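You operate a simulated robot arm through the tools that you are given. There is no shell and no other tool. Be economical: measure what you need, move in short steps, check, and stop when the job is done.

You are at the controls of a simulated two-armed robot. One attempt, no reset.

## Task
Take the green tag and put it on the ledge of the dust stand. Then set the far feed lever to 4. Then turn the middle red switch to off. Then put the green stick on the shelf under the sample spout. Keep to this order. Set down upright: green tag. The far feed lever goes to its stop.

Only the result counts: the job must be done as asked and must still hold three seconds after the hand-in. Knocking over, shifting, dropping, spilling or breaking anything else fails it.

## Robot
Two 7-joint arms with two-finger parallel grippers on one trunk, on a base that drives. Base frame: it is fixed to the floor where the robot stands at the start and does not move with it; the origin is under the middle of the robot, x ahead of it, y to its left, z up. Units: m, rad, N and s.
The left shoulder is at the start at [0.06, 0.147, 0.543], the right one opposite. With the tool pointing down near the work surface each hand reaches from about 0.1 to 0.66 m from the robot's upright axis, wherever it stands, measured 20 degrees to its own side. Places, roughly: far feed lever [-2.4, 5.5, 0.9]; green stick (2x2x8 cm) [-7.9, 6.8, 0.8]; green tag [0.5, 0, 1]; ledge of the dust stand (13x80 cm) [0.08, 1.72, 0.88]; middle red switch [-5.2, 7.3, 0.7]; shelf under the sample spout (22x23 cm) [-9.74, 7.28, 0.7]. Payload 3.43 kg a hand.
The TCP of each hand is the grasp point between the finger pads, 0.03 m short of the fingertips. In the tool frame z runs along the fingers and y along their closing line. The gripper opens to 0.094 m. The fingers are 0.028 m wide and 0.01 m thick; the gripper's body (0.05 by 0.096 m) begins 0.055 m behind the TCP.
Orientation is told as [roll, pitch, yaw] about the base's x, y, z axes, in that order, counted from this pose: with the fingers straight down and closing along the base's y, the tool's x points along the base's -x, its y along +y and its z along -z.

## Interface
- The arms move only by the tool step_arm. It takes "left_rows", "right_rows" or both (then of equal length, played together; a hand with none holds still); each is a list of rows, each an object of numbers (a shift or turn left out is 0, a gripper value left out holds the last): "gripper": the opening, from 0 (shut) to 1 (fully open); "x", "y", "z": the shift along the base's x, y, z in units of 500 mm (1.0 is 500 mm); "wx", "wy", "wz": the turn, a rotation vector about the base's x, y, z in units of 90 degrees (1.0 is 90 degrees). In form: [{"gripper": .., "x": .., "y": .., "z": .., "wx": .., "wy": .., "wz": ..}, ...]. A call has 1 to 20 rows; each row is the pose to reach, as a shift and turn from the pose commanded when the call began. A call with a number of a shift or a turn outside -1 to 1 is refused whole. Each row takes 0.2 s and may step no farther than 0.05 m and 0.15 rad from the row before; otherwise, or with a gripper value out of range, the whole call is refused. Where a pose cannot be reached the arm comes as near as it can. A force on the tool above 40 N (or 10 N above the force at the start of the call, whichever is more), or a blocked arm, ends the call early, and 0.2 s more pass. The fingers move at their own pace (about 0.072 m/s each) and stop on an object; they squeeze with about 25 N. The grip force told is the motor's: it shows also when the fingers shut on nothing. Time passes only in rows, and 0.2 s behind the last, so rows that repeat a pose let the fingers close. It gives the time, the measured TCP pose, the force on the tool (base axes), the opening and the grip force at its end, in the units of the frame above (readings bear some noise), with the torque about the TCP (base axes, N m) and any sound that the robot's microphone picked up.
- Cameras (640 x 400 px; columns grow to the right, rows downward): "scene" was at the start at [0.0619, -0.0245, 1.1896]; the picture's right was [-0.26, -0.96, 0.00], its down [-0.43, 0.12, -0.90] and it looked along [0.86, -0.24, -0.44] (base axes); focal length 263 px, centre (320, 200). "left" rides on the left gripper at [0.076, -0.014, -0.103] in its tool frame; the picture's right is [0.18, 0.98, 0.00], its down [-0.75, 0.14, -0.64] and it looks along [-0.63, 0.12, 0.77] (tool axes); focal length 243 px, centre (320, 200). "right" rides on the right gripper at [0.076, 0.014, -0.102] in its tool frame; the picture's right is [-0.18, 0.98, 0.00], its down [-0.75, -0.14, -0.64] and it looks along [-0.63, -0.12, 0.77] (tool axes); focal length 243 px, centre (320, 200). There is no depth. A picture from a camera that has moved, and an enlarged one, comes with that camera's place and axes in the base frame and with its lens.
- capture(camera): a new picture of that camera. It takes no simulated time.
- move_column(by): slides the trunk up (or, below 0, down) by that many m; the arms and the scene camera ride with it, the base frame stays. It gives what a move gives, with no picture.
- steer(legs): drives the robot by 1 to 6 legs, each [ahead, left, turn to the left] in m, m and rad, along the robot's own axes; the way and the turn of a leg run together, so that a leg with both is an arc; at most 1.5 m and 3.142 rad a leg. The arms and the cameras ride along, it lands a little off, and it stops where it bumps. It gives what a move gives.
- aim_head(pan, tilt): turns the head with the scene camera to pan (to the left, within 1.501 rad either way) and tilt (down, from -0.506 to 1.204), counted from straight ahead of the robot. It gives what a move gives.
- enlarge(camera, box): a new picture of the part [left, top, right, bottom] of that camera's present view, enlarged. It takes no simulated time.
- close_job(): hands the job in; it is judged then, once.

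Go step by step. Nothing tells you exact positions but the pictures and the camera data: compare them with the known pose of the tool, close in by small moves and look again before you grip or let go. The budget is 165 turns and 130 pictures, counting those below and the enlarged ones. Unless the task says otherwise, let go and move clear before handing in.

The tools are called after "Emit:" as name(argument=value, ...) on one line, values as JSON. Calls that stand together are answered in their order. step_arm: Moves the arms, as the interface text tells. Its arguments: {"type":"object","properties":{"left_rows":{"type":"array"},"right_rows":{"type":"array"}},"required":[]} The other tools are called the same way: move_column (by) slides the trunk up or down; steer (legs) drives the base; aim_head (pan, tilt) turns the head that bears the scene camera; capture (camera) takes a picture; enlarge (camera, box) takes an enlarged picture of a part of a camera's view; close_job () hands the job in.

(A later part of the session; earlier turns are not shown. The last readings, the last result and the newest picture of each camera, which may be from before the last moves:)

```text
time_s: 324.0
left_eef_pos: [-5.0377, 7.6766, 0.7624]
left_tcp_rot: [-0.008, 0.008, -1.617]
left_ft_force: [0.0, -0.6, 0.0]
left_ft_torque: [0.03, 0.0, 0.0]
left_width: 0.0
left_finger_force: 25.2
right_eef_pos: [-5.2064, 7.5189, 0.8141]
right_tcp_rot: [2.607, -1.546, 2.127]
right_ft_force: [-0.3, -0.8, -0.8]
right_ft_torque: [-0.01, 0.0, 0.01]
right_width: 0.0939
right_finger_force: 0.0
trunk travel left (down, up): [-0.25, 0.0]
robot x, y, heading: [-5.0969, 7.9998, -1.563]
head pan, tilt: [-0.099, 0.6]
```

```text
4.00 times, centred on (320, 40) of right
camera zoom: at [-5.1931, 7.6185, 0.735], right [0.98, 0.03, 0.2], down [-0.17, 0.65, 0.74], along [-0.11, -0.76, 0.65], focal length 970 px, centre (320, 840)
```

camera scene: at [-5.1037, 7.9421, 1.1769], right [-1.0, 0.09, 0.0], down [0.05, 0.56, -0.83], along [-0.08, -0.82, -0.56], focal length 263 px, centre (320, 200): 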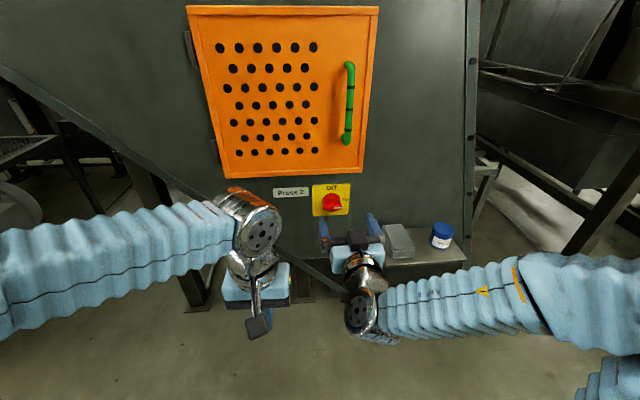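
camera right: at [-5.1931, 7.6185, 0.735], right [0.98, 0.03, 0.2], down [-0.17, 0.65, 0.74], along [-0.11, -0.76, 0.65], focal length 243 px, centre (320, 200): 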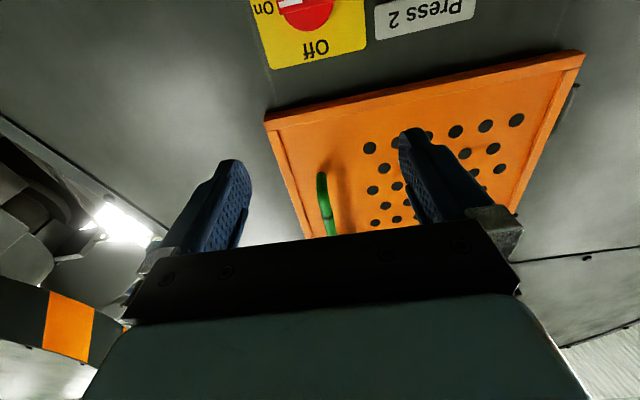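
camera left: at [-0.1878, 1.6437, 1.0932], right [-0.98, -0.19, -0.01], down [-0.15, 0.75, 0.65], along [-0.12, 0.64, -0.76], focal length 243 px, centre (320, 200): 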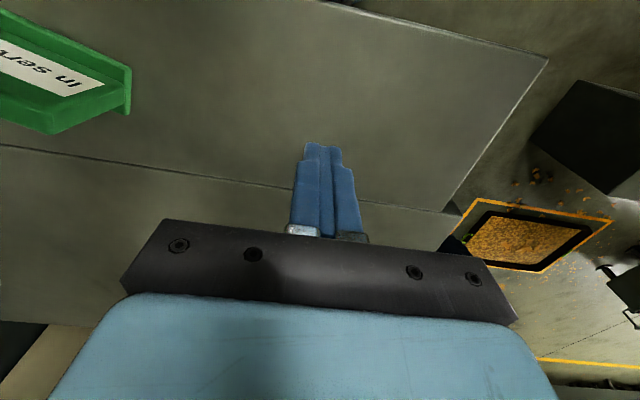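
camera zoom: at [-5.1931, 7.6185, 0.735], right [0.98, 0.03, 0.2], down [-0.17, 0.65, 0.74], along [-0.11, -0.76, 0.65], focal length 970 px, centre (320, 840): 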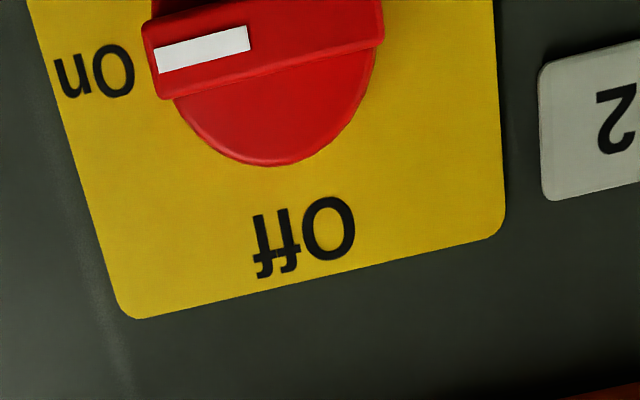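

The handle bar is horizontal at (-5.199, 7.339, 0.741), pointing to "On"; "Off" is up, a quarter turn counter-clockwise. I'll roll the hand -90° so the fingers straddle the bar vertically, and move the left hand away.

Emit:
step_arm(right_rows=[{"wy": -0.09, "z": -0.02}, {"wy": -0.18, "z": -0.04}, {"wy": -0.27, "z": -0.06}, {"wy": -0.36, "z": -0.08}, {"wy": -0.45, "z": -0.1}, {"wy": -0.54, "z": -0.12}, {"wy": -0.63, "z": -0.146, "x": 0.014}, {"wy": -0.72, "z": -0.146, "x": 0.014}, {"wy": -0.81, "z": -0.146, "x": 0.014}, {"wy": -0.9, "z": -0.146, "x": 0.014}, {"wy": -0.96, "z": -0.146, "x": 0.014}, {"wy": -1.0, "z": -0.146, "x": 0.014}, {"wy": -1.0, "z": -0.146, "x": 0.014}], left_rows=[{"x": 0.06, "y": 0.04}, {"x": 0.12, "y": 0.08}, {"x": 0.18, "y": 0.12}, {"x": 0.24, "y": 0.14}, {"x": 0.3, "y": 0.14}, {"x": 0.3, "y": 0.14}, {"x": 0.3, "y": 0.14}, {"x": 0.3, "y": 0.14}, {"x": 0.3, "y": 0.14}, {"x": 0.3, "y": 0.14}, {"x": 0.3, "y": 0.14}, {"x": 0.3, "y": 0.14}, {"x": 0.3, "y": 0.14}])

Emit:
enlarge(camera="scene", box=[260, 160, 420, 280])

Emit:
capture(camera="right")

```text
time_s: 326.8
left_eef_pos: [-4.8888, 7.7444, 0.763]
left_tcp_rot: [-0.008, 0.008, -1.615]
left_ft_force: [-0.2, 0.0, -0.3]
left_ft_torque: [-0.01, 0.0, 0.01]
left_width: 0.0
left_finger_force: 25.2
right_eef_pos: [-5.2044, 7.5127, 0.7882]
right_tcp_rot: [1.587, 0.014, 3.121]
right_ft_force: [-0.3, 0.6, 0.3]
right_ft_torque: [0.0, -0.01, -0.04]
right_width: 0.0942
right_finger_force: 0.0
right hand out of reach, approached as far as the arm can: row 1, 2, 3, 4, 5, 6, 7, 8, 9, 10, 11, 12, 13
trunk travel left (down, up): [-0.25, 0.0]
robot x, y, heading: [-5.095, 8.0024, -1.559]
head pan, tilt: [-0.099, 0.6]
```

```text
3.33 times, centred on (340, 220) of scene
camera zoom: at [-5.1036, 7.9421, 1.1769], right [-1.0, 0.09, 0.0], down [0.05, 0.56, -0.83], along [-0.08, -0.82, -0.56], focal length 877 px, centre (253, 133)
```

zoom: 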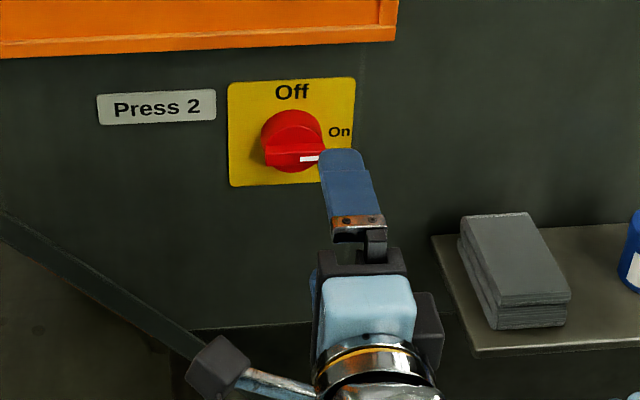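

```text
44 pictures are left
camera right: at [-5.1257, 7.6125, 0.8025], right [-0.2, 0.02, 0.98], down [-0.74, 0.66, -0.16], along [-0.65, -0.76, -0.11], focal length 243 px, centre (320, 200)
```

right: 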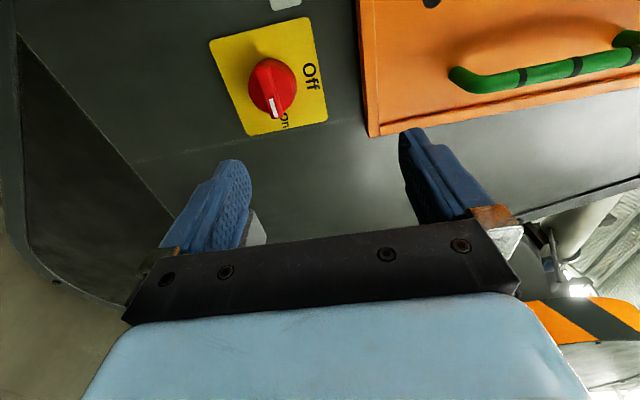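

The arm can't go lower in this pose, so I'll lower the trunk 4.7 cm.

Emit:
move_column(by=-0.047)

Emit:
enlarge(camera="right", box=[160, 20, 480, 220])

```text
time_s: 327.7
left_eef_pos: [-4.8888, 7.7449, 0.7161]
left_tcp_rot: [-0.007, 0.009, -1.616]
left_ft_force: [0.2, 0.6, -0.3]
left_ft_torque: [0.0, 0.01, 0.02]
left_width: 0.0
left_finger_force: 24.6
right_eef_pos: [-5.2031, 7.5131, 0.7427]
right_tcp_rot: [1.586, 0.013, 3.121]
right_ft_force: [0.8, 0.1, 0.4]
right_ft_torque: [0.0, 0.0, 0.01]
right_width: 0.0941
right_finger_force: 0.1
trunk travel left (down, up): [-0.203, 0.047]
robot x, y, heading: [-5.0993, 8.001, -1.562]
head pan, tilt: [-0.099, 0.6]
```

```text
2.00 times, centred on (320, 120) of right
camera zoom: at [-5.1255, 7.6125, 0.7553], right [-0.2, 0.02, 0.98], down [-0.74, 0.66, -0.16], along [-0.65, -0.76, -0.11], focal length 485 px, centre (320, 360)
```

zoom: 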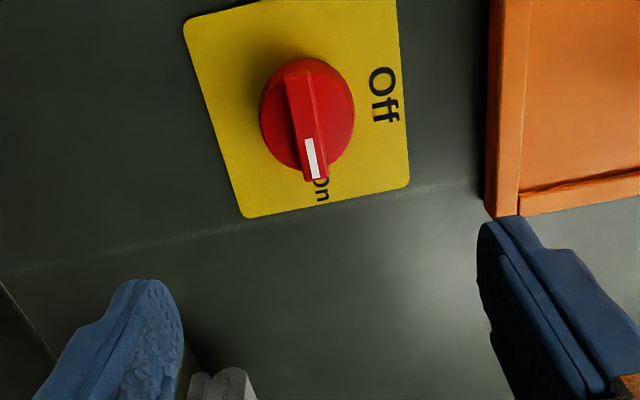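

Aligned in height. Advancing toward the knob.

Emit:
step_arm(right_rows=[{"x": 0.008, "y": -0.06}, {"x": 0.012, "y": -0.13}, {"x": 0.012, "y": -0.2}, {"x": 0.012, "y": -0.25}, {"x": 0.012, "y": -0.25}])

Emit:
capture(camera="right")

Emit:
enlarge(camera="scene", box=[260, 130, 420, 250])

```text
time_s: 328.9
left_eef_pos: [-4.8883, 7.7455, 0.7149]
left_tcp_rot: [-0.007, 0.01, -1.615]
left_ft_force: [-0.2, -1.5, -0.3]
left_ft_torque: [0.03, -0.01, -0.02]
left_width: 0.0
left_finger_force: 25.2
right_eef_pos: [-5.2024, 7.3883, 0.7611]
right_tcp_rot: [1.575, 0.008, 3.123]
right_ft_force: [-1.7, 0.1, 0.5]
right_ft_torque: [0.0, 0.03, 0.01]
right_width: 0.0941
right_finger_force: 0.0
right hand out of reach, approached as far as the arm can: row 1, 2, 3, 4, 5
trunk travel left (down, up): [-0.203, 0.047]
robot x, y, heading: [-5.0979, 7.9993, -1.568]
head pan, tilt: [-0.099, 0.6]
```

```text
42 pictures are left
camera right: at [-5.1244, 7.4884, 0.7757], right [-0.19, 0.01, 0.98], down [-0.74, 0.66, -0.15], along [-0.64, -0.76, -0.12], focal length 243 px, centre (320, 200)
```

right: 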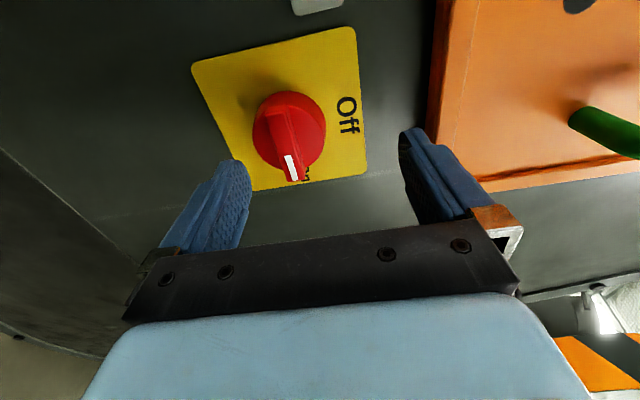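

```text
3.33 times, centred on (340, 190) of scene
camera zoom: at [-5.1036, 7.9421, 1.1299], right [-1.0, 0.09, 0.0], down [0.05, 0.56, -0.82], along [-0.08, -0.82, -0.57], focal length 877 px, centre (253, 233)
```

zoom: 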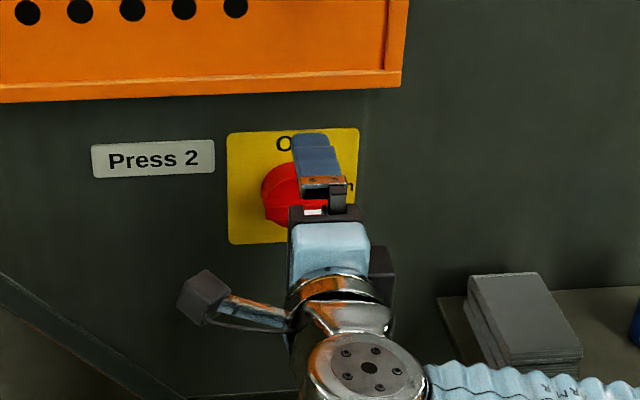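

Lowering the trunk 2 cm more and creeping forward with the base.

Emit:
move_column(by=-0.02)

Emit:
steer(legs=[[0.03, 0, 0]])

Emit:
capture(camera="right")

```text
time_s: 329.6
left_eef_pos: [-4.8885, 7.7446, 0.6966]
left_tcp_rot: [-0.007, 0.008, -1.617]
left_ft_force: [0.3, -0.7, -0.1]
left_ft_torque: [0.01, 0.01, 0.0]
left_width: 0.0004
left_finger_force: 25.2
right_eef_pos: [-5.2036, 7.3882, 0.7408]
right_tcp_rot: [1.571, 0.01, 3.123]
right_ft_force: [-0.3, -0.4, 0.8]
right_ft_torque: [0.02, -0.01, -0.02]
right_width: 0.0942
right_finger_force: 0.0
trunk travel left (down, up): [-0.183, 0.067]
robot x, y, heading: [-5.0991, 7.9999, -1.567]
head pan, tilt: [-0.099, 0.6]
```

```text
time_s: 330.4
left_eef_pos: [-4.8878, 7.7141, 0.6958]
left_tcp_rot: [-0.008, 0.009, -1.615]
left_ft_force: [0.3, -0.1, -0.7]
left_ft_torque: [-0.03, 0.01, 0.0]
left_width: 0.0
left_finger_force: 25.3
right_eef_pos: [-5.2013, 7.3593, 0.7403]
right_tcp_rot: [1.574, 0.01, 3.122]
right_ft_force: [-0.2, 0.0, -0.3]
right_ft_torque: [0.02, -0.01, 0.02]
right_width: 0.0942
right_finger_force: 0.1
trunk travel left (down, up): [-0.183, 0.067]
robot x, y, heading: [-5.0984, 7.9694, -1.568]
head pan, tilt: [-0.099, 0.6]
```

```text
40 pictures are left
camera right: at [-5.1241, 7.4589, 0.7556], right [-0.19, 0.01, 0.98], down [-0.74, 0.66, -0.15], along [-0.64, -0.76, -0.12], focal length 243 px, centre (320, 200)
```

right: 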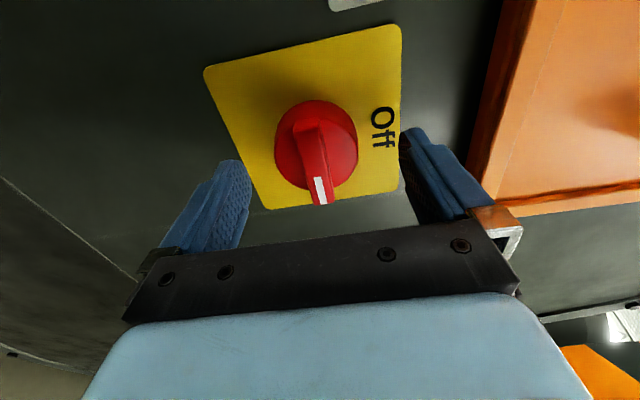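

Well aligned; closing on the bar.

Emit:
step_arm(right_rows=[{"gripper": 0.6}, {"gripper": 0.3}, {"gripper": 0.0}, {"gripper": 0.0}, {"gripper": 0.0}])

Emit:
capture(camera="right")

```text
time_s: 331.6
left_eef_pos: [-4.8879, 7.7153, 0.6939]
left_tcp_rot: [-0.007, 0.01, -1.617]
left_ft_force: [0.3, -0.6, -0.3]
left_ft_torque: [0.01, -0.04, 0.01]
left_width: 0.0
left_finger_force: 24.7
right_eef_pos: [-5.202, 7.3584, 0.7405]
right_tcp_rot: [1.571, 0.009, 3.125]
right_ft_force: [1.2, 10.1, -16.6]
right_ft_torque: [0.5, 0.03, 0.04]
right_width: 0.0506
right_finger_force: 44.9
trunk travel left (down, up): [-0.183, 0.067]
robot x, y, heading: [-5.0993, 7.9691, -1.563]
head pan, tilt: [-0.099, 0.6]
```

```text
39 pictures are left
camera right: at [-5.124, 7.4588, 0.7544], right [-0.19, 0.0, 0.98], down [-0.74, 0.66, -0.15], along [-0.64, -0.76, -0.12], focal length 243 px, centre (320, 200)
```

right: 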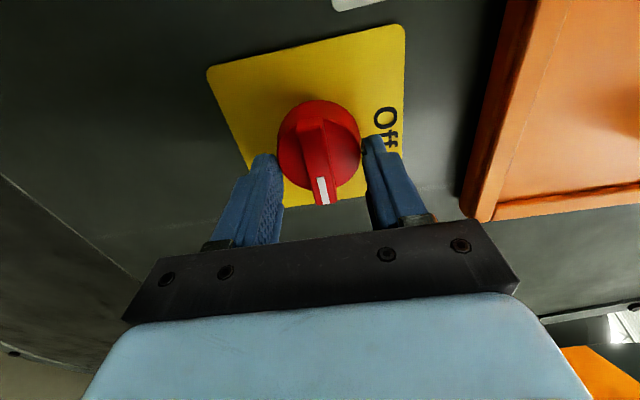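

It gripped the knob's rim rather than the bar; reopening, backing 1.2 cm and closing again.

Emit:
step_arm(right_rows=[{"gripper": 0.8}, {"gripper": 0.8}, {"gripper": 0.8, "y": 0.026, "x": 0.008}, {"gripper": 0.8, "y": 0.026, "x": 0.008}, {"gripper": 0.3, "y": 0.026, "x": 0.008}, {"gripper": 0.0, "y": 0.026, "x": 0.008}, {"gripper": 0.0, "y": 0.026, "x": 0.008}, {"gripper": 0.0, "y": 0.026, "x": 0.008}, {"gripper": 0.0, "y": 0.026, "x": 0.008}])

Emit:
capture(camera="right")

```text
time_s: 333.6
left_eef_pos: [-4.8886, 7.715, 0.6951]
left_tcp_rot: [-0.006, 0.009, -1.617]
left_ft_force: [0.5, 0.5, 0.4]
left_ft_torque: [0.0, 0.0, 0.04]
left_width: 0.0
left_finger_force: 25.0
right_eef_pos: [-5.1987, 7.3723, 0.7395]
right_tcp_rot: [1.57, 0.008, 3.125]
right_ft_force: [0.2, 9.6, -15.3]
right_ft_torque: [0.57, 0.44, -0.22]
right_width: 0.014
right_finger_force: 45.0
trunk travel left (down, up): [-0.183, 0.067]
robot x, y, heading: [-5.0971, 7.973, -1.566]
head pan, tilt: [-0.099, 0.6]
```

```text
38 pictures are left
camera right: at [-5.1198, 7.472, 0.7544], right [-0.19, 0.0, 0.98], down [-0.74, 0.66, -0.15], along [-0.64, -0.76, -0.12], focal length 243 px, centre (320, 200)
```

right: 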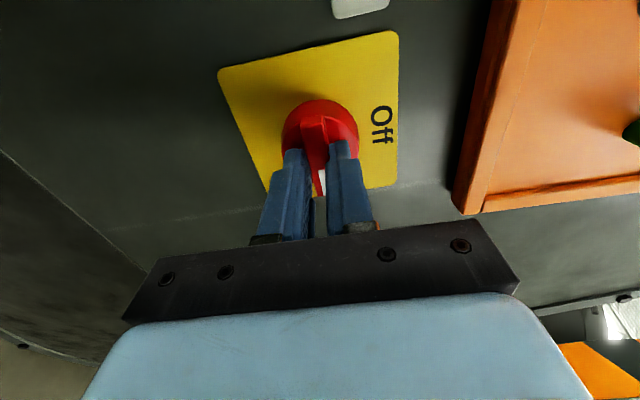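

Now gripping the bar (14 mm). Turning it +90° about y, i.e. counter-clockwise towards Off.

Emit:
step_arm(right_rows=[{"wy": 0.09, "z": -0.003}, {"wy": 0.18, "z": -0.003}, {"wy": 0.27, "z": -0.003}, {"wy": 0.36, "z": -0.003}, {"wy": 0.45, "z": -0.003}, {"wy": 0.54, "z": -0.003}, {"wy": 0.63, "z": -0.003}, {"wy": 0.72, "z": -0.003}, {"wy": 0.81, "z": -0.003}, {"wy": 0.9, "z": -0.003}, {"wy": 0.97, "z": -0.003}, {"wy": 1.0, "z": -0.003}, {"wy": 1.0, "z": -0.003}])

Emit:
capture(camera="right")

Emit:
enlarge(camera="scene", box=[260, 130, 420, 250])

```text
time_s: 336.4
left_eef_pos: [-4.8877, 7.7158, 0.6961]
left_tcp_rot: [-0.007, 0.007, -1.619]
left_ft_force: [-0.7, 0.4, 0.3]
left_ft_torque: [0.02, 0.0, 0.0]
left_width: 0.0002
left_finger_force: 24.8
right_eef_pos: [-5.198, 7.3718, 0.7395]
right_tcp_rot: [2.705, -1.554, 2.009]
right_ft_force: [-1.8, 7.0, -4.3]
right_ft_torque: [-0.83, 0.02, -0.29]
right_width: 0.0137
right_finger_force: 44.6
trunk travel left (down, up): [-0.183, 0.067]
robot x, y, heading: [-5.0993, 7.9674, -1.564]
head pan, tilt: [-0.099, 0.6]
stopped in row 13 (right hand): the force on the tool passed its limit at 40 N (the readings are from after the stop); the commanded pose is now the measured one
```

```text
37 pictures are left
camera right: at [-5.1844, 7.4722, 0.6611], right [0.98, 0.0, 0.19], down [-0.15, 0.65, 0.74], along [-0.12, -0.76, 0.64], focal length 243 px, centre (320, 200)
```

right: 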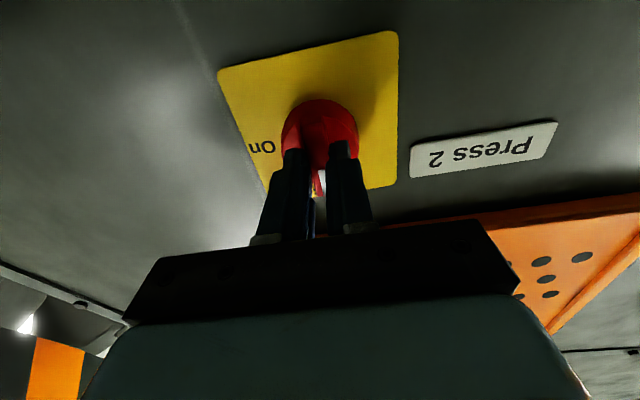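

```text
3.33 times, centred on (340, 190) of scene
camera zoom: at [-5.1038, 7.9129, 1.1103], right [-1.0, 0.09, 0.0], down [0.05, 0.56, -0.83], along [-0.08, -0.82, -0.56], focal length 877 px, centre (253, 233)
```

zoom: 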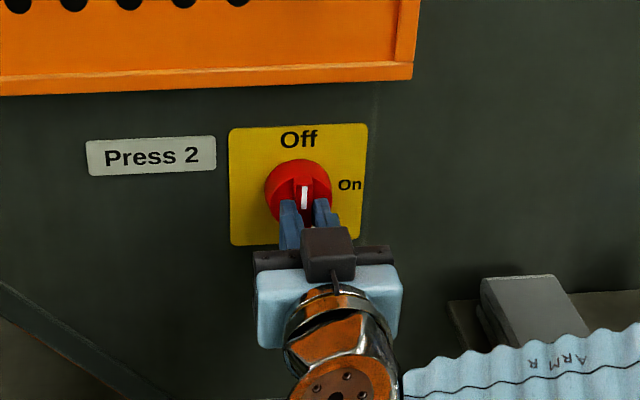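

The knob now points up to "Off". Opening and withdrawing.

Emit:
step_arm(right_rows=[{"gripper": 0.4}, {"gripper": 0.4}, {"gripper": 0.5}, {"gripper": 0.5, "y": 0.06}, {"gripper": 0.5, "y": 0.14}, {"gripper": 0.5, "y": 0.2}, {"gripper": 0.5, "y": 0.2}])

Emit:
enlarge(camera="scene", box=[290, 140, 370, 200])

```text
time_s: 338.0
left_eef_pos: [-4.8883, 7.7153, 0.6953]
left_tcp_rot: [-0.007, 0.009, -1.616]
left_ft_force: [-0.8, 0.2, 0.6]
left_ft_torque: [-0.01, -0.01, 0.0]
left_width: 0.0
left_finger_force: 24.8
right_eef_pos: [-5.197, 7.4713, 0.7395]
right_tcp_rot: [2.732, -1.555, 1.985]
right_ft_force: [0.0, 0.4, 0.2]
right_ft_torque: [0.03, -0.01, -0.03]
right_width: 0.0471
right_finger_force: 0.0
trunk travel left (down, up): [-0.183, 0.067]
robot x, y, heading: [-5.0995, 7.9727, -1.563]
head pan, tilt: [-0.099, 0.6]
```

```text
6.67 times, centred on (330, 170) of scene
camera zoom: at [-5.1034, 7.9125, 1.1099], right [-1.0, 0.09, 0.0], down [0.05, 0.56, -0.83], along [-0.08, -0.82, -0.56], focal length 1754 px, centre (253, 400)
```

zoom: 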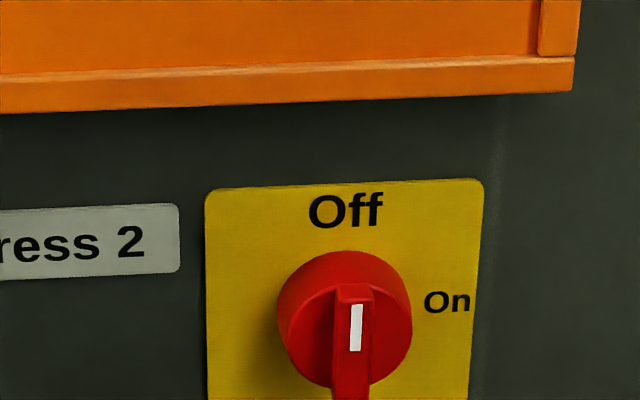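

Switch is at Off. Backing away, restoring the hand downwards and the trunk up, and heading back west to the stick's table.

Emit:
move_column(by=0.067)

Emit:
steer(legs=[[-0.05, 0, 0]])

Emit:
step_arm(right_rows=[{"wx": 0.09}, {"wx": 0.18}, {"wx": 0.27}, {"wx": 0.36}, {"wx": 0.45}, {"wx": 0.54}, {"wx": 0.63}, {"wx": 0.72}, {"wx": 0.81}, {"wx": 0.9}, {"wx": 0.96}, {"wx": 1.0}, {"wx": 1.0}], left_rows=[{"x": -0.04}, {"x": -0.08}, {"x": -0.12}, {"x": -0.16}, {"x": -0.2}, {"x": -0.2}, {"x": -0.2}, {"x": -0.2}, {"x": -0.2}, {"x": -0.2}, {"x": -0.2}, {"x": -0.2}, {"x": -0.2}])

Emit:
steer(legs=[[0, 0, -1.578], [1.4, 0, 0], [1.4, 0, 0], [0.45, 0, 0]])

Emit:
aim_head(pan=0.8, tilt=0.4)

Emit:
capture(camera="scene")

```text
time_s: 339.1
left_eef_pos: [-4.8882, 7.7152, 0.7624]
left_tcp_rot: [-0.007, 0.008, -1.618]
left_ft_force: [0.5, -0.3, 0.6]
left_ft_torque: [0.03, -0.03, 0.01]
left_width: 0.0
left_finger_force: 24.5
right_eef_pos: [-5.1966, 7.4705, 0.8061]
right_tcp_rot: [2.723, -1.555, 1.993]
right_ft_force: [0.5, -0.5, 0.3]
right_ft_torque: [0.0, -0.01, 0.0]
right_width: 0.047
right_finger_force: 0.1
trunk travel left (down, up): [-0.25, 0.0]
robot x, y, heading: [-5.0982, 7.9694, -1.567]
head pan, tilt: [-0.099, 0.6]
```

```text
time_s: 340.0
left_eef_pos: [-4.8885, 7.7659, 0.7629]
left_tcp_rot: [-0.008, 0.009, -1.616]
left_ft_force: [0.3, -0.1, 0.1]
left_ft_torque: [0.01, -0.03, -0.02]
left_width: 0.0001
left_finger_force: 25.1
right_eef_pos: [-5.1974, 7.5218, 0.8059]
right_tcp_rot: [2.718, -1.553, 1.997]
right_ft_force: [-0.6, 0.1, -0.5]
right_ft_torque: [-0.01, 0.01, 0.01]
right_width: 0.0468
right_finger_force: 0.0
trunk travel left (down, up): [-0.25, 0.0]
robot x, y, heading: [-5.0991, 8.0217, -1.563]
head pan, tilt: [-0.099, 0.6]
```

```text
time_s: 342.8
left_eef_pos: [-4.9868, 7.7663, 0.7628]
left_tcp_rot: [-0.008, 0.009, -1.614]
left_ft_force: [0.8, -1.0, -0.2]
left_ft_torque: [0.0, -0.01, -0.01]
left_width: 0.0
left_finger_force: 25.4
right_eef_pos: [-5.1972, 7.5214, 0.8065]
right_tcp_rot: [0.005, -0.014, -1.578]
right_ft_force: [0.2, 0.5, 1.1]
right_ft_torque: [-0.02, 0.03, -0.04]
right_width: 0.0469
right_finger_force: 0.0
trunk travel left (down, up): [-0.25, 0.0]
robot x, y, heading: [-5.1003, 8.0248, -1.563]
head pan, tilt: [-0.099, 0.6]
```

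```text
time_s: 362.6
left_eef_pos: [-8.6254, 7.8072, 0.7634]
left_tcp_rot: [-0.008, 0.009, 3.114]
left_ft_force: [-0.2, -0.3, 0.3]
left_ft_torque: [-0.02, 0.01, 0.0]
left_width: 0.0001
left_finger_force: 24.9
right_eef_pos: [-8.8733, 8.0124, 0.8065]
right_tcp_rot: [0.003, -0.017, -3.131]
right_ft_force: [-0.8, 0.8, 0.1]
right_ft_torque: [0.01, -0.02, -0.02]
right_width: 0.0471
right_finger_force: 0.1
trunk travel left (down, up): [-0.25, 0.0]
robot x, y, heading: [-8.3675, 7.9251, -3.116]
head pan, tilt: [-0.099, 0.6]
```

```text
time_s: 363.8
left_eef_pos: [-8.6252, 7.8078, 0.7627]
left_tcp_rot: [-0.006, 0.008, 3.112]
left_ft_force: [0.8, -1.5, -0.7]
left_ft_torque: [-0.01, 0.01, -0.05]
left_width: 0.0001
left_finger_force: 25.8
right_eef_pos: [-8.8736, 8.0128, 0.8059]
right_tcp_rot: [0.003, -0.015, -3.131]
right_ft_force: [-1.1, 1.4, -0.3]
right_ft_torque: [0.01, -0.02, -0.01]
right_width: 0.047
right_finger_force: 0.0
trunk travel left (down, up): [-0.25, 0.0]
robot x, y, heading: [-8.3699, 7.9229, -3.123]
head pan, tilt: [0.799, 0.4]
```

```text
34 pictures are left
camera scene: at [-8.4015, 7.8559, 1.1951], right [-0.73, 0.68, 0.0], down [0.26, 0.29, -0.92], along [-0.63, -0.68, -0.39], focal length 263 px, centre (320, 200)
```

scene: 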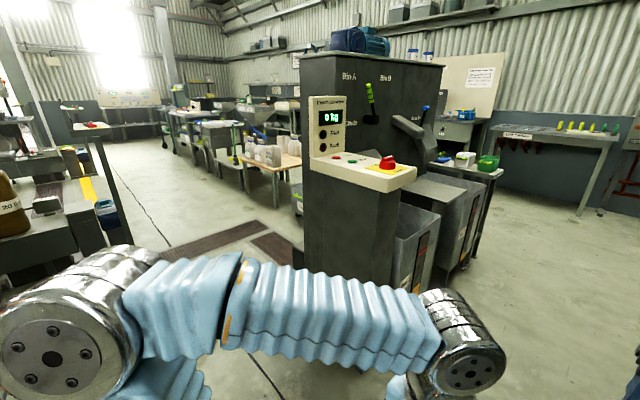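

The weigh bin cabinet and spout are visible to the south-west. First the stick: raising the hands above table height and moving to the table's west side, facing east.

Emit:
step_arm(right_rows=[{"z": 0.08}, {"z": 0.16}, {"z": 0.24}, {"z": 0.3}], left_rows=[{"z": 0.09}, {"z": 0.18}, {"z": 0.27}, {"z": 0.36}])

Emit:
steer(legs=[[0, 0, 1.55], [0.5, -0.3, 0], [0.6, 0, 0], [0, 0, 1.57]])

Emit:
aim_head(pan=0.0, tilt=0.5)

Emit:
capture(camera="scene")

```text
time_s: 364.8
left_eef_pos: [-8.6215, 7.8071, 0.9462]
left_tcp_rot: [-0.008, 0.009, 3.112]
left_ft_force: [0.2, 0.1, 0.7]
left_ft_torque: [-0.02, 0.0, -0.01]
left_width: 0.0001
left_finger_force: 25.4
right_eef_pos: [-8.8765, 8.0124, 0.9425]
right_tcp_rot: [0.0, 0.013, -3.128]
right_ft_force: [-0.8, -0.3, -1.1]
right_ft_torque: [-0.02, 0.0, -0.01]
right_width: 0.0473
right_finger_force: 0.1
right hand out of reach, approached as far as the arm can: row 4
trunk travel left (down, up): [-0.25, 0.0]
robot x, y, heading: [-8.3719, 7.9247, -3.111]
head pan, tilt: [0.799, 0.4]
```

```text
time_s: 378.6
left_eef_pos: [-8.3983, 6.9349, 0.9451]
left_tcp_rot: [-0.007, 0.01, -0.066]
left_ft_force: [-0.4, 1.1, 0.9]
left_ft_torque: [-0.03, 0.0, 0.02]
left_width: 0.0
left_finger_force: 25.0
right_eef_pos: [-8.1508, 6.7196, 0.9421]
right_tcp_rot: [-0.001, 0.012, -0.026]
right_ft_force: [-0.6, -0.8, -0.7]
right_ft_torque: [0.02, 0.01, 0.01]
right_width: 0.0468
right_finger_force: 0.0
trunk travel left (down, up): [-0.25, 0.0]
robot x, y, heading: [-8.6531, 6.8287, -0.016]
head pan, tilt: [0.799, 0.4]
```

```text
time_s: 379.7
left_eef_pos: [-8.3968, 6.9355, 0.9459]
left_tcp_rot: [-0.008, 0.008, -0.068]
left_ft_force: [0.0, -0.2, 0.1]
left_ft_torque: [0.03, -0.04, 0.0]
left_width: 0.0002
left_finger_force: 25.4
right_eef_pos: [-8.1511, 6.7203, 0.9435]
right_tcp_rot: [-0.001, 0.012, -0.025]
right_ft_force: [-0.5, 1.0, 1.1]
right_ft_torque: [0.01, 0.01, 0.0]
right_width: 0.0469
right_finger_force: 0.0
trunk travel left (down, up): [-0.25, 0.0]
robot x, y, heading: [-8.6499, 6.827, -0.016]
head pan, tilt: [0.0, 0.499]
```

```text
33 pictures are left
camera scene: at [-8.5885, 6.8273, 1.186], right [-0.01, -1.0, 0.0], down [-0.48, 0.01, -0.88], along [0.88, -0.01, -0.48], focal length 263 px, centre (320, 200)
```

scene: 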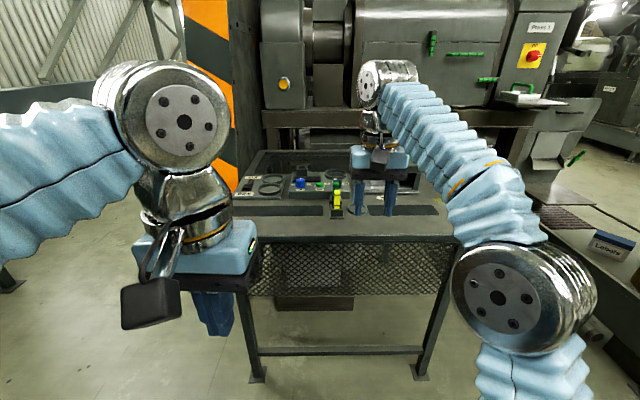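

Emit:
enlarge(camera="scene", box=[230, 140, 450, 245])

Emit:
capture(camera="right")

```text
2.91 times, centred on (340, 192) of scene
camera zoom: at [-8.5885, 6.8273, 1.186], right [-0.01, -1.0, 0.0], down [-0.48, 0.01, -0.88], along [0.88, -0.01, -0.48], focal length 766 px, centre (262, 222)
```

zoom: 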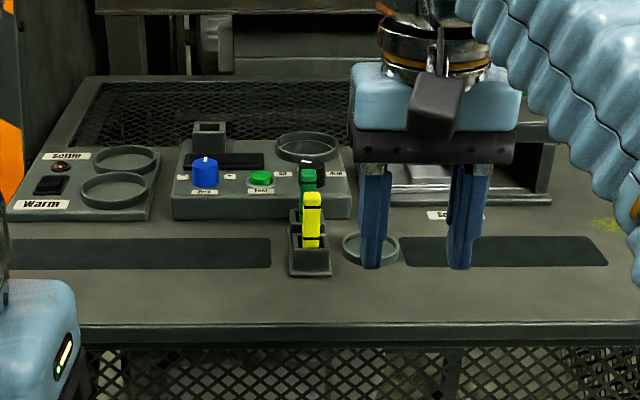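

```text
31 pictures are left
camera right: at [-8.2261, 6.7349, 1.0454], right [0.21, 0.98, 0.0], down [0.76, -0.16, 0.63], along [0.62, -0.14, -0.77], focal length 243 px, centre (320, 200)
```

right: 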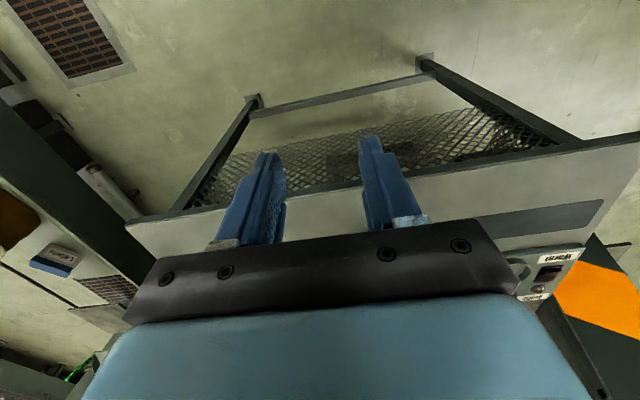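

The green stick stands in a small rack behind a yellow one, at about (-7.91, 6.775). I'll drive 0.15 closer and bring the right hand up to view it.

Emit:
steer(legs=[[0.15, 0, 0.012]])

Emit:
step_arm(right_rows=[{"y": 0.05, "z": 0.01, "gripper": 0.6}, {"y": 0.1, "z": 0.01, "x": 0.02}, {"y": 0.1, "z": 0.01, "x": 0.03}, {"y": 0.1, "z": 0.01, "x": 0.03}])

Emit:
capture(camera="right")

Emit:
enlarge(camera="scene", box=[270, 160, 430, 260])

```text
time_s: 381.1
left_eef_pos: [-8.2509, 6.9358, 0.9446]
left_tcp_rot: [-0.007, 0.008, -0.055]
left_ft_force: [-0.5, 0.1, 0.6]
left_ft_torque: [-0.01, -0.01, -0.03]
left_width: 0.0
left_finger_force: 25.1
right_eef_pos: [-8.0015, 6.7239, 0.9424]
right_tcp_rot: [0.001, 0.012, -0.016]
right_ft_force: [-1.2, -0.8, 0.3]
right_ft_torque: [-0.02, -0.01, 0.01]
right_width: 0.0467
right_finger_force: 0.1
trunk travel left (down, up): [-0.25, 0.0]
robot x, y, heading: [-8.5032, 6.8275, -0.002]
head pan, tilt: [0.0, 0.499]
```

```text
time_s: 382.1
left_eef_pos: [-8.2508, 6.936, 0.9459]
left_tcp_rot: [-0.005, 0.009, -0.055]
left_ft_force: [-0.6, 0.3, -0.3]
left_ft_torque: [0.0, -0.02, 0.01]
left_width: 0.0001
left_finger_force: 25.0
right_eef_pos: [-8.005, 6.765, 0.9436]
right_tcp_rot: [0.002, 0.006, -0.018]
right_ft_force: [0.6, 0.3, -0.9]
right_ft_torque: [0.02, 0.03, 0.04]
right_width: 0.0565
right_finger_force: 0.0
right hand out of reach, approached as far as the arm can: row 1, 2, 3, 4
trunk travel left (down, up): [-0.25, 0.0]
robot x, y, heading: [-8.5068, 6.823, -0.005]
head pan, tilt: [0.0, 0.499]
```

```text
30 pictures are left
camera right: at [-8.08, 6.7793, 1.046], right [0.2, 0.98, 0.0], down [0.76, -0.15, 0.64], along [0.62, -0.13, -0.77], focal length 243 px, centre (320, 200)
```

right: 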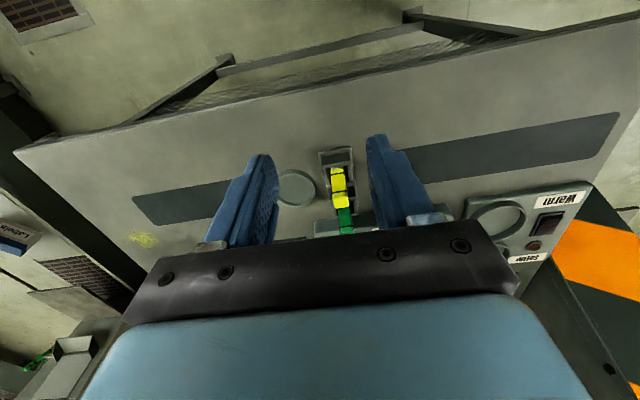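

```text
4.00 times, centred on (350, 210) of scene
camera zoom: at [-8.4402, 6.827, 1.186], right [0.0, -1.0, 0.0], down [-0.48, 0.0, -0.88], along [0.88, 0.0, -0.48], focal length 1053 px, centre (200, 160)
```

zoom: 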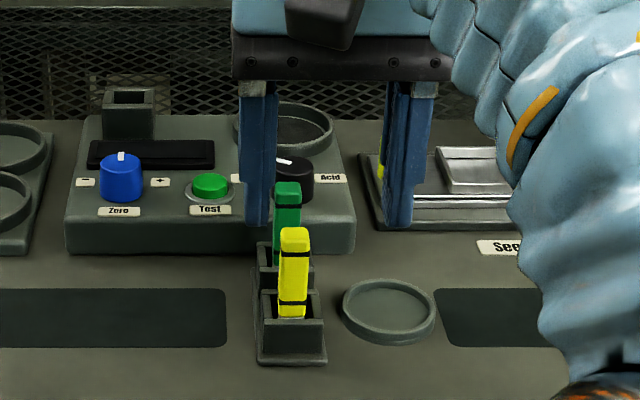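

Emit:
enlarge(camera="right", box=[280, 140, 400, 240])

```text
4.00 times, centred on (340, 190) of right
camera zoom: at [-8.08, 6.7793, 1.046], right [0.2, 0.98, 0.0], down [0.76, -0.15, 0.64], along [0.62, -0.13, -0.77], focal length 970 px, centre (240, 240)
```

zoom: 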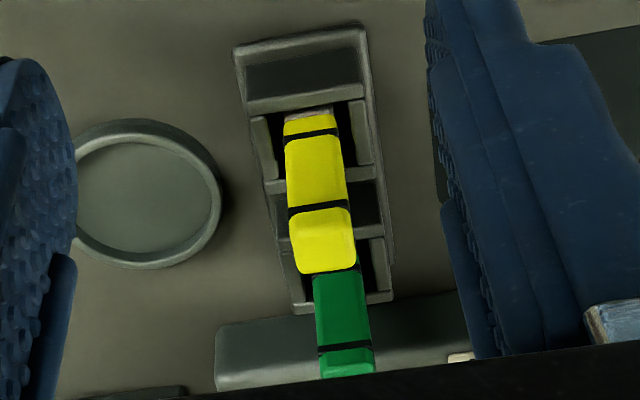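

Green stick: centre about (-7.85, 6.769), top z≈0.852; yellow one 6 cm nearer. I'll drive 8 cm closer, then position over the green one.

Emit:
steer(legs=[[0.08, 0, 0]])

Emit:
step_arm(right_rows=[{"x": 0.07, "y": 0.004, "z": -0.03}, {"x": 0.15, "y": 0.006, "z": -0.06}, {"x": 0.15, "y": 0.006, "z": -0.06}])

Emit:
capture(camera="right")

Emit:
enlarge(camera="scene", box=[270, 160, 430, 260])

```text
time_s: 383.1
left_eef_pos: [-8.171, 6.9365, 0.9449]
left_tcp_rot: [-0.009, 0.009, -0.058]
left_ft_force: [-0.6, 0.5, -0.3]
left_ft_torque: [-0.01, -0.01, 0.03]
left_width: 0.0
left_finger_force: 24.7
right_eef_pos: [-7.9256, 6.764, 0.9432]
right_tcp_rot: [0.001, 0.008, -0.017]
right_ft_force: [-0.2, 0.4, -0.1]
right_ft_torque: [0.05, -0.01, -0.01]
right_width: 0.0563
right_finger_force: 0.0
trunk travel left (down, up): [-0.25, 0.0]
robot x, y, heading: [-8.4295, 6.8266, -0.003]
head pan, tilt: [0.0, 0.499]
```

```text
time_s: 383.9
left_eef_pos: [-8.1715, 6.9365, 0.9453]
left_tcp_rot: [-0.008, 0.009, -0.055]
left_ft_force: [-0.1, 0.1, -0.1]
left_ft_torque: [0.02, 0.0, 0.02]
left_width: 0.0003
left_finger_force: 24.8
right_eef_pos: [-7.8832, 6.7593, 0.9137]
right_tcp_rot: [0.002, 0.004, -0.017]
right_ft_force: [-0.4, -0.1, -0.5]
right_ft_torque: [0.0, 0.01, 0.02]
right_width: 0.0564
right_finger_force: 0.1
right hand out of reach, approached as far as the arm can: row 1, 2, 3
trunk travel left (down, up): [-0.25, 0.0]
robot x, y, heading: [-8.4282, 6.8276, -0.001]
head pan, tilt: [0.0, 0.499]
```

```text
27 pictures are left
camera right: at [-7.9584, 6.7736, 1.0162], right [0.2, 0.98, 0.0], down [0.75, -0.16, 0.64], along [0.63, -0.13, -0.77], focal length 243 px, centre (320, 200)
```

right: 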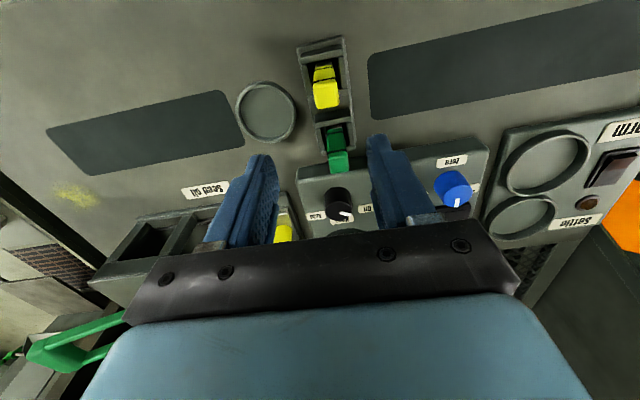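

```text
4.00 times, centred on (350, 210) of scene
camera zoom: at [-8.3601, 6.8264, 1.1859], right [0.0, -1.0, 0.0], down [-0.48, 0.0, -0.88], along [0.88, 0.0, -0.48], focal length 1053 px, centre (200, 160)
```

zoom: 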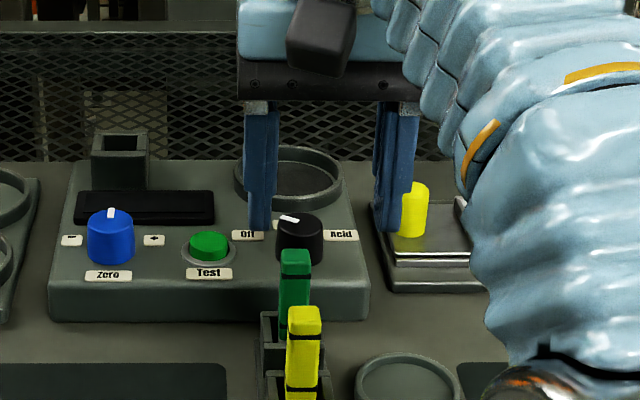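

Refined: green at (-7.854, 6.770), top ≈0.857. Moving above it.

Emit:
step_arm(right_rows=[{"x": 0.03, "y": 0.015, "z": -0.02}, {"x": 0.058, "y": 0.021, "z": -0.03}, {"x": 0.058, "y": 0.021, "z": -0.03}])

Emit:
capture(camera="right")

```text
time_s: 384.7
left_eef_pos: [-8.171, 6.9373, 0.9449]
left_tcp_rot: [-0.008, 0.01, -0.056]
left_ft_force: [-1.0, -0.1, -0.4]
left_ft_torque: [-0.03, -0.01, 0.03]
left_width: 0.0
left_finger_force: 24.7
right_eef_pos: [-7.8671, 6.7682, 0.8971]
right_tcp_rot: [0.002, 0.005, -0.018]
right_ft_force: [0.5, -0.4, 0.3]
right_ft_torque: [-0.03, 0.0, -0.02]
right_width: 0.0564
right_finger_force: 0.0
right hand out of reach, approached as far as the arm can: row 1, 2, 3
trunk travel left (down, up): [-0.25, 0.0]
robot x, y, heading: [-8.4254, 6.8276, -0.002]
head pan, tilt: [0.0, 0.499]
```

```text
25 pictures are left
camera right: at [-7.9429, 6.7829, 0.9994], right [0.2, 0.98, 0.0], down [0.75, -0.16, 0.64], along [0.63, -0.13, -0.77], focal length 243 px, centre (320, 200)
```

right: 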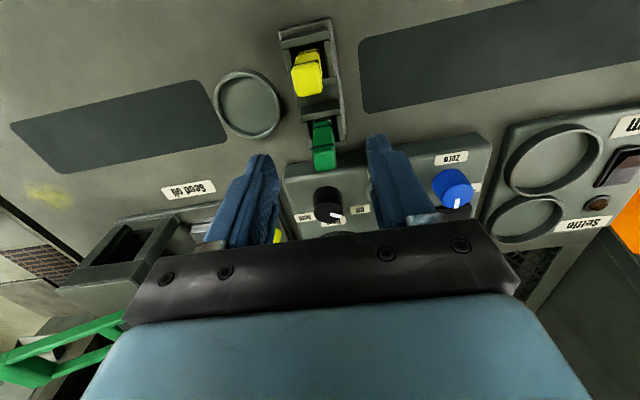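

Aligned within a few mm. Descending over the stick and gripping.

Emit:
step_arm(right_rows=[{"x": 0.01, "y": 0.003, "z": -0.03}, {"x": 0.012, "y": 0.003, "z": -0.07}, {"x": 0.012, "y": 0.003, "z": -0.1}, {"x": 0.012, "y": 0.003, "z": -0.1}])

Emit:
enlarge(camera="right", box=[220, 80, 420, 240])

```text
time_s: 385.7
left_eef_pos: [-8.1703, 6.9368, 0.9451]
left_tcp_rot: [-0.007, 0.008, -0.057]
left_ft_force: [0.1, -0.4, -0.4]
left_ft_torque: [-0.02, 0.01, -0.01]
left_width: 0.0
left_finger_force: 25.0
right_eef_pos: [-7.8597, 6.7702, 0.8448]
right_tcp_rot: [0.003, 0.008, -0.019]
right_ft_force: [1.0, -0.2, -0.3]
right_ft_torque: [0.01, 0.01, -0.02]
right_width: 0.0566
right_finger_force: 0.0
trunk travel left (down, up): [-0.25, 0.0]
robot x, y, heading: [-8.4259, 6.8236, -0.007]
head pan, tilt: [0.0, 0.499]
```

```text
2.50 times, centred on (320, 160) of right
camera zoom: at [-7.9366, 6.7835, 0.9488], right [0.2, 0.98, 0.0], down [0.76, -0.16, 0.64], along [0.62, -0.13, -0.77], focal length 606 px, centre (320, 300)
```

zoom: 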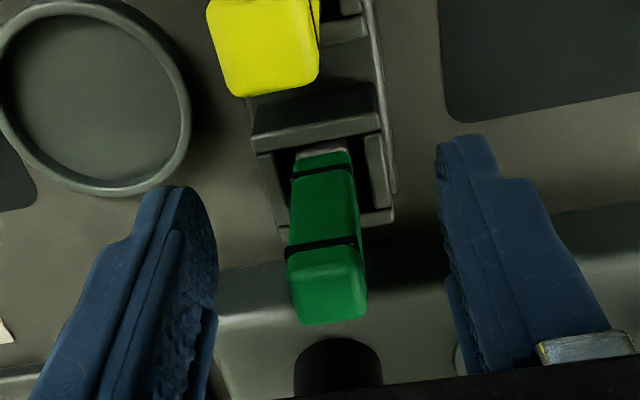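

Centred between the fingers; closing.

Emit:
step_arm(right_rows=[{"gripper": 0.4}, {"gripper": 0.2}, {"gripper": 0.0}, {"gripper": 0.0}, {"gripper": 0.0}])

Emit:
step_arm(right_rows=[{"z": 0.03}, {"z": 0.06}, {"z": 0.1}, {"z": 0.1}])

Emit:
capture(camera="right")

```text
time_s: 386.9
left_eef_pos: [-8.1718, 6.9348, 0.9449]
left_tcp_rot: [-0.008, 0.009, -0.056]
left_ft_force: [0.3, -0.1, -0.7]
left_ft_torque: [0.0, -0.01, 0.04]
left_width: 0.0
left_finger_force: 25.0
right_eef_pos: [-7.8624, 6.769, 0.8452]
right_tcp_rot: [0.0, 0.007, -0.018]
right_ft_force: [-0.1, 0.1, -0.2]
right_ft_torque: [-0.02, 0.0, 0.0]
right_width: 0.0194
right_finger_force: 25.2
trunk travel left (down, up): [-0.25, 0.0]
robot x, y, heading: [-8.4253, 6.8328, -0.006]
head pan, tilt: [0.0, 0.499]
```

```text
time_s: 387.9
left_eef_pos: [-8.1715, 6.9362, 0.9453]
left_tcp_rot: [-0.006, 0.009, -0.056]
left_ft_force: [0.2, 0.2, 0.1]
left_ft_torque: [0.02, -0.03, -0.04]
left_width: 0.0
left_finger_force: 24.7
right_eef_pos: [-7.8643, 6.7683, 0.8946]
right_tcp_rot: [0.002, 0.006, -0.017]
right_ft_force: [0.4, -0.5, -1.0]
right_ft_torque: [-0.01, 0.0, 0.01]
right_width: 0.0194
right_finger_force: 25.5
right hand out of reach, approached as far as the arm can: row 3, 4
trunk travel left (down, up): [-0.25, 0.0]
robot x, y, heading: [-8.4278, 6.8255, -0.006]
head pan, tilt: [0.0, 0.499]
```

```text
23 pictures are left
camera right: at [-7.9393, 6.7822, 0.996], right [0.2, 0.98, 0.0], down [0.75, -0.16, 0.64], along [0.63, -0.13, -0.77], focal length 243 px, centre (320, 200)
```

right: 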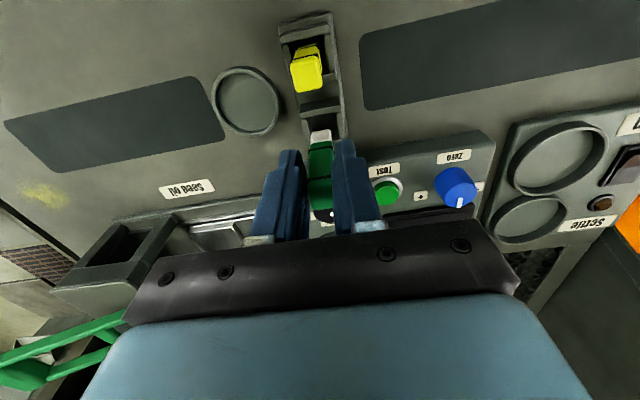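

Stick in hand (19 mm). The yellow one stands in the retreat line, so I sidestep in -y before pulling back and up.

Emit:
step_arm(right_rows=[{"y": -0.06}, {"y": -0.13}, {"y": -0.16, "x": -0.04, "z": 0.01}, {"y": -0.16, "x": -0.12, "z": 0.04}, {"y": -0.16, "x": -0.2, "z": 0.08}, {"y": -0.16, "x": -0.28, "z": 0.1}, {"y": -0.16, "x": -0.3, "z": 0.1}])

Emit:
capture(camera="scene")

```text
time_s: 389.5
left_eef_pos: [-8.1712, 6.9366, 0.946]
left_tcp_rot: [-0.008, 0.007, -0.054]
left_ft_force: [0.9, -1.0, -0.2]
left_ft_torque: [0.01, -0.02, -0.01]
left_width: 0.0
left_finger_force: 25.4
right_eef_pos: [-8.0147, 6.6883, 0.9471]
right_tcp_rot: [0.002, 0.007, -0.017]
right_ft_force: [0.4, -0.2, -0.5]
right_ft_torque: [-0.02, -0.02, -0.01]
right_width: 0.0198
right_finger_force: 25.1
trunk travel left (down, up): [-0.25, 0.0]
robot x, y, heading: [-8.4274, 6.8281, -0.004]
head pan, tilt: [0.0, 0.499]
```

```text
22 pictures are left
camera scene: at [-8.3606, 6.8264, 1.186], right [0.0, -1.0, 0.0], down [-0.48, 0.0, -0.88], along [0.88, 0.0, -0.48], focal length 263 px, centre (320, 200)
```

scene: 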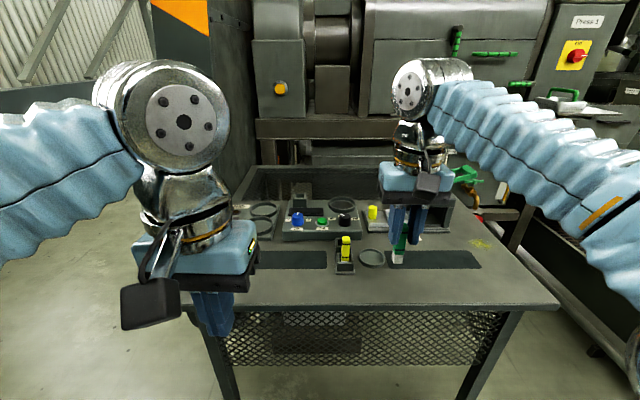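

Now to the sample spout: back out, north, then west past the bin cabinet.

Emit:
steer(legs=[[-0.1, 0, 0], [0, 0, 1.575], [1.25, 0, 0], [0, 0, 1.57], [0.4, 0, 0]])

Emit:
aim_head(pan=0.6, tilt=0.45)

Emit:
capture(camera="scene")

```text
time_s: 406.3
left_eef_pos: [-9.1791, 7.9677, 0.9443]
left_tcp_rot: [-0.007, 0.009, 3.097]
left_ft_force: [0.0, -0.8, -0.2]
left_ft_torque: [0.01, 0.0, 0.01]
left_width: 0.0
left_finger_force: 24.5
right_eef_pos: [-9.3413, 8.2131, 0.9437]
right_tcp_rot: [0.002, 0.008, 3.137]
right_ft_force: [1.0, 0.6, 0.0]
right_ft_torque: [0.0, 0.0, 0.0]
right_width: 0.016
right_finger_force: 25.2
trunk travel left (down, up): [-0.25, 0.0]
robot x, y, heading: [-8.9247, 8.0775, -3.138]
head pan, tilt: [0.0, 0.499]
```

```text
time_s: 407.3
left_eef_pos: [-9.1796, 7.9685, 0.9446]
left_tcp_rot: [-0.008, 0.009, 3.095]
left_ft_force: [0.3, -0.3, 1.8]
left_ft_torque: [-0.01, -0.01, 0.0]
left_width: 0.0
left_finger_force: 25.0
right_eef_pos: [-9.3408, 8.2133, 0.9452]
right_tcp_rot: [0.001, 0.007, 3.136]
right_ft_force: [0.1, -0.7, 0.2]
right_ft_torque: [-0.01, -0.03, 0.02]
right_width: 0.0158
right_finger_force: 24.5
trunk travel left (down, up): [-0.25, 0.0]
robot x, y, heading: [-8.9239, 8.0778, -3.131]
head pan, tilt: [0.6, 0.45]
```

```text
21 pictures are left
camera scene: at [-8.9696, 8.0272, 1.1904], right [-0.57, 0.82, 0.0], down [0.36, 0.25, -0.9], along [-0.74, -0.51, -0.44], focal length 263 px, centre (320, 200)
```

scene: 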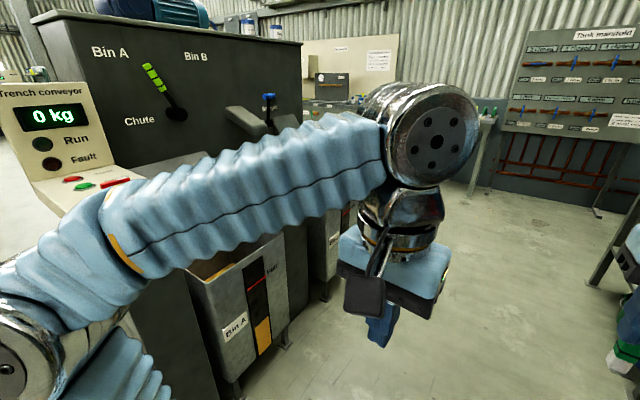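

The grip width changed from 19 to 16 mm; checking the stick in the hand.

Emit:
capture(camera="right")

```text
20 pictures are left
camera right: at [-9.2653, 8.1973, 1.0476], right [-0.19, -0.98, 0.0], down [-0.76, 0.15, 0.64], along [-0.63, 0.12, -0.77], focal length 243 px, centre (320, 200)
```

right: 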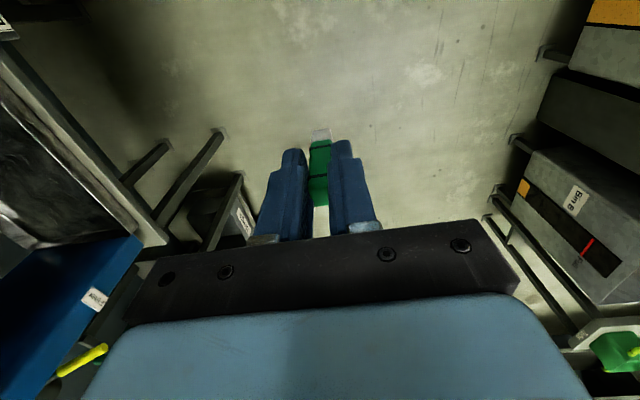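

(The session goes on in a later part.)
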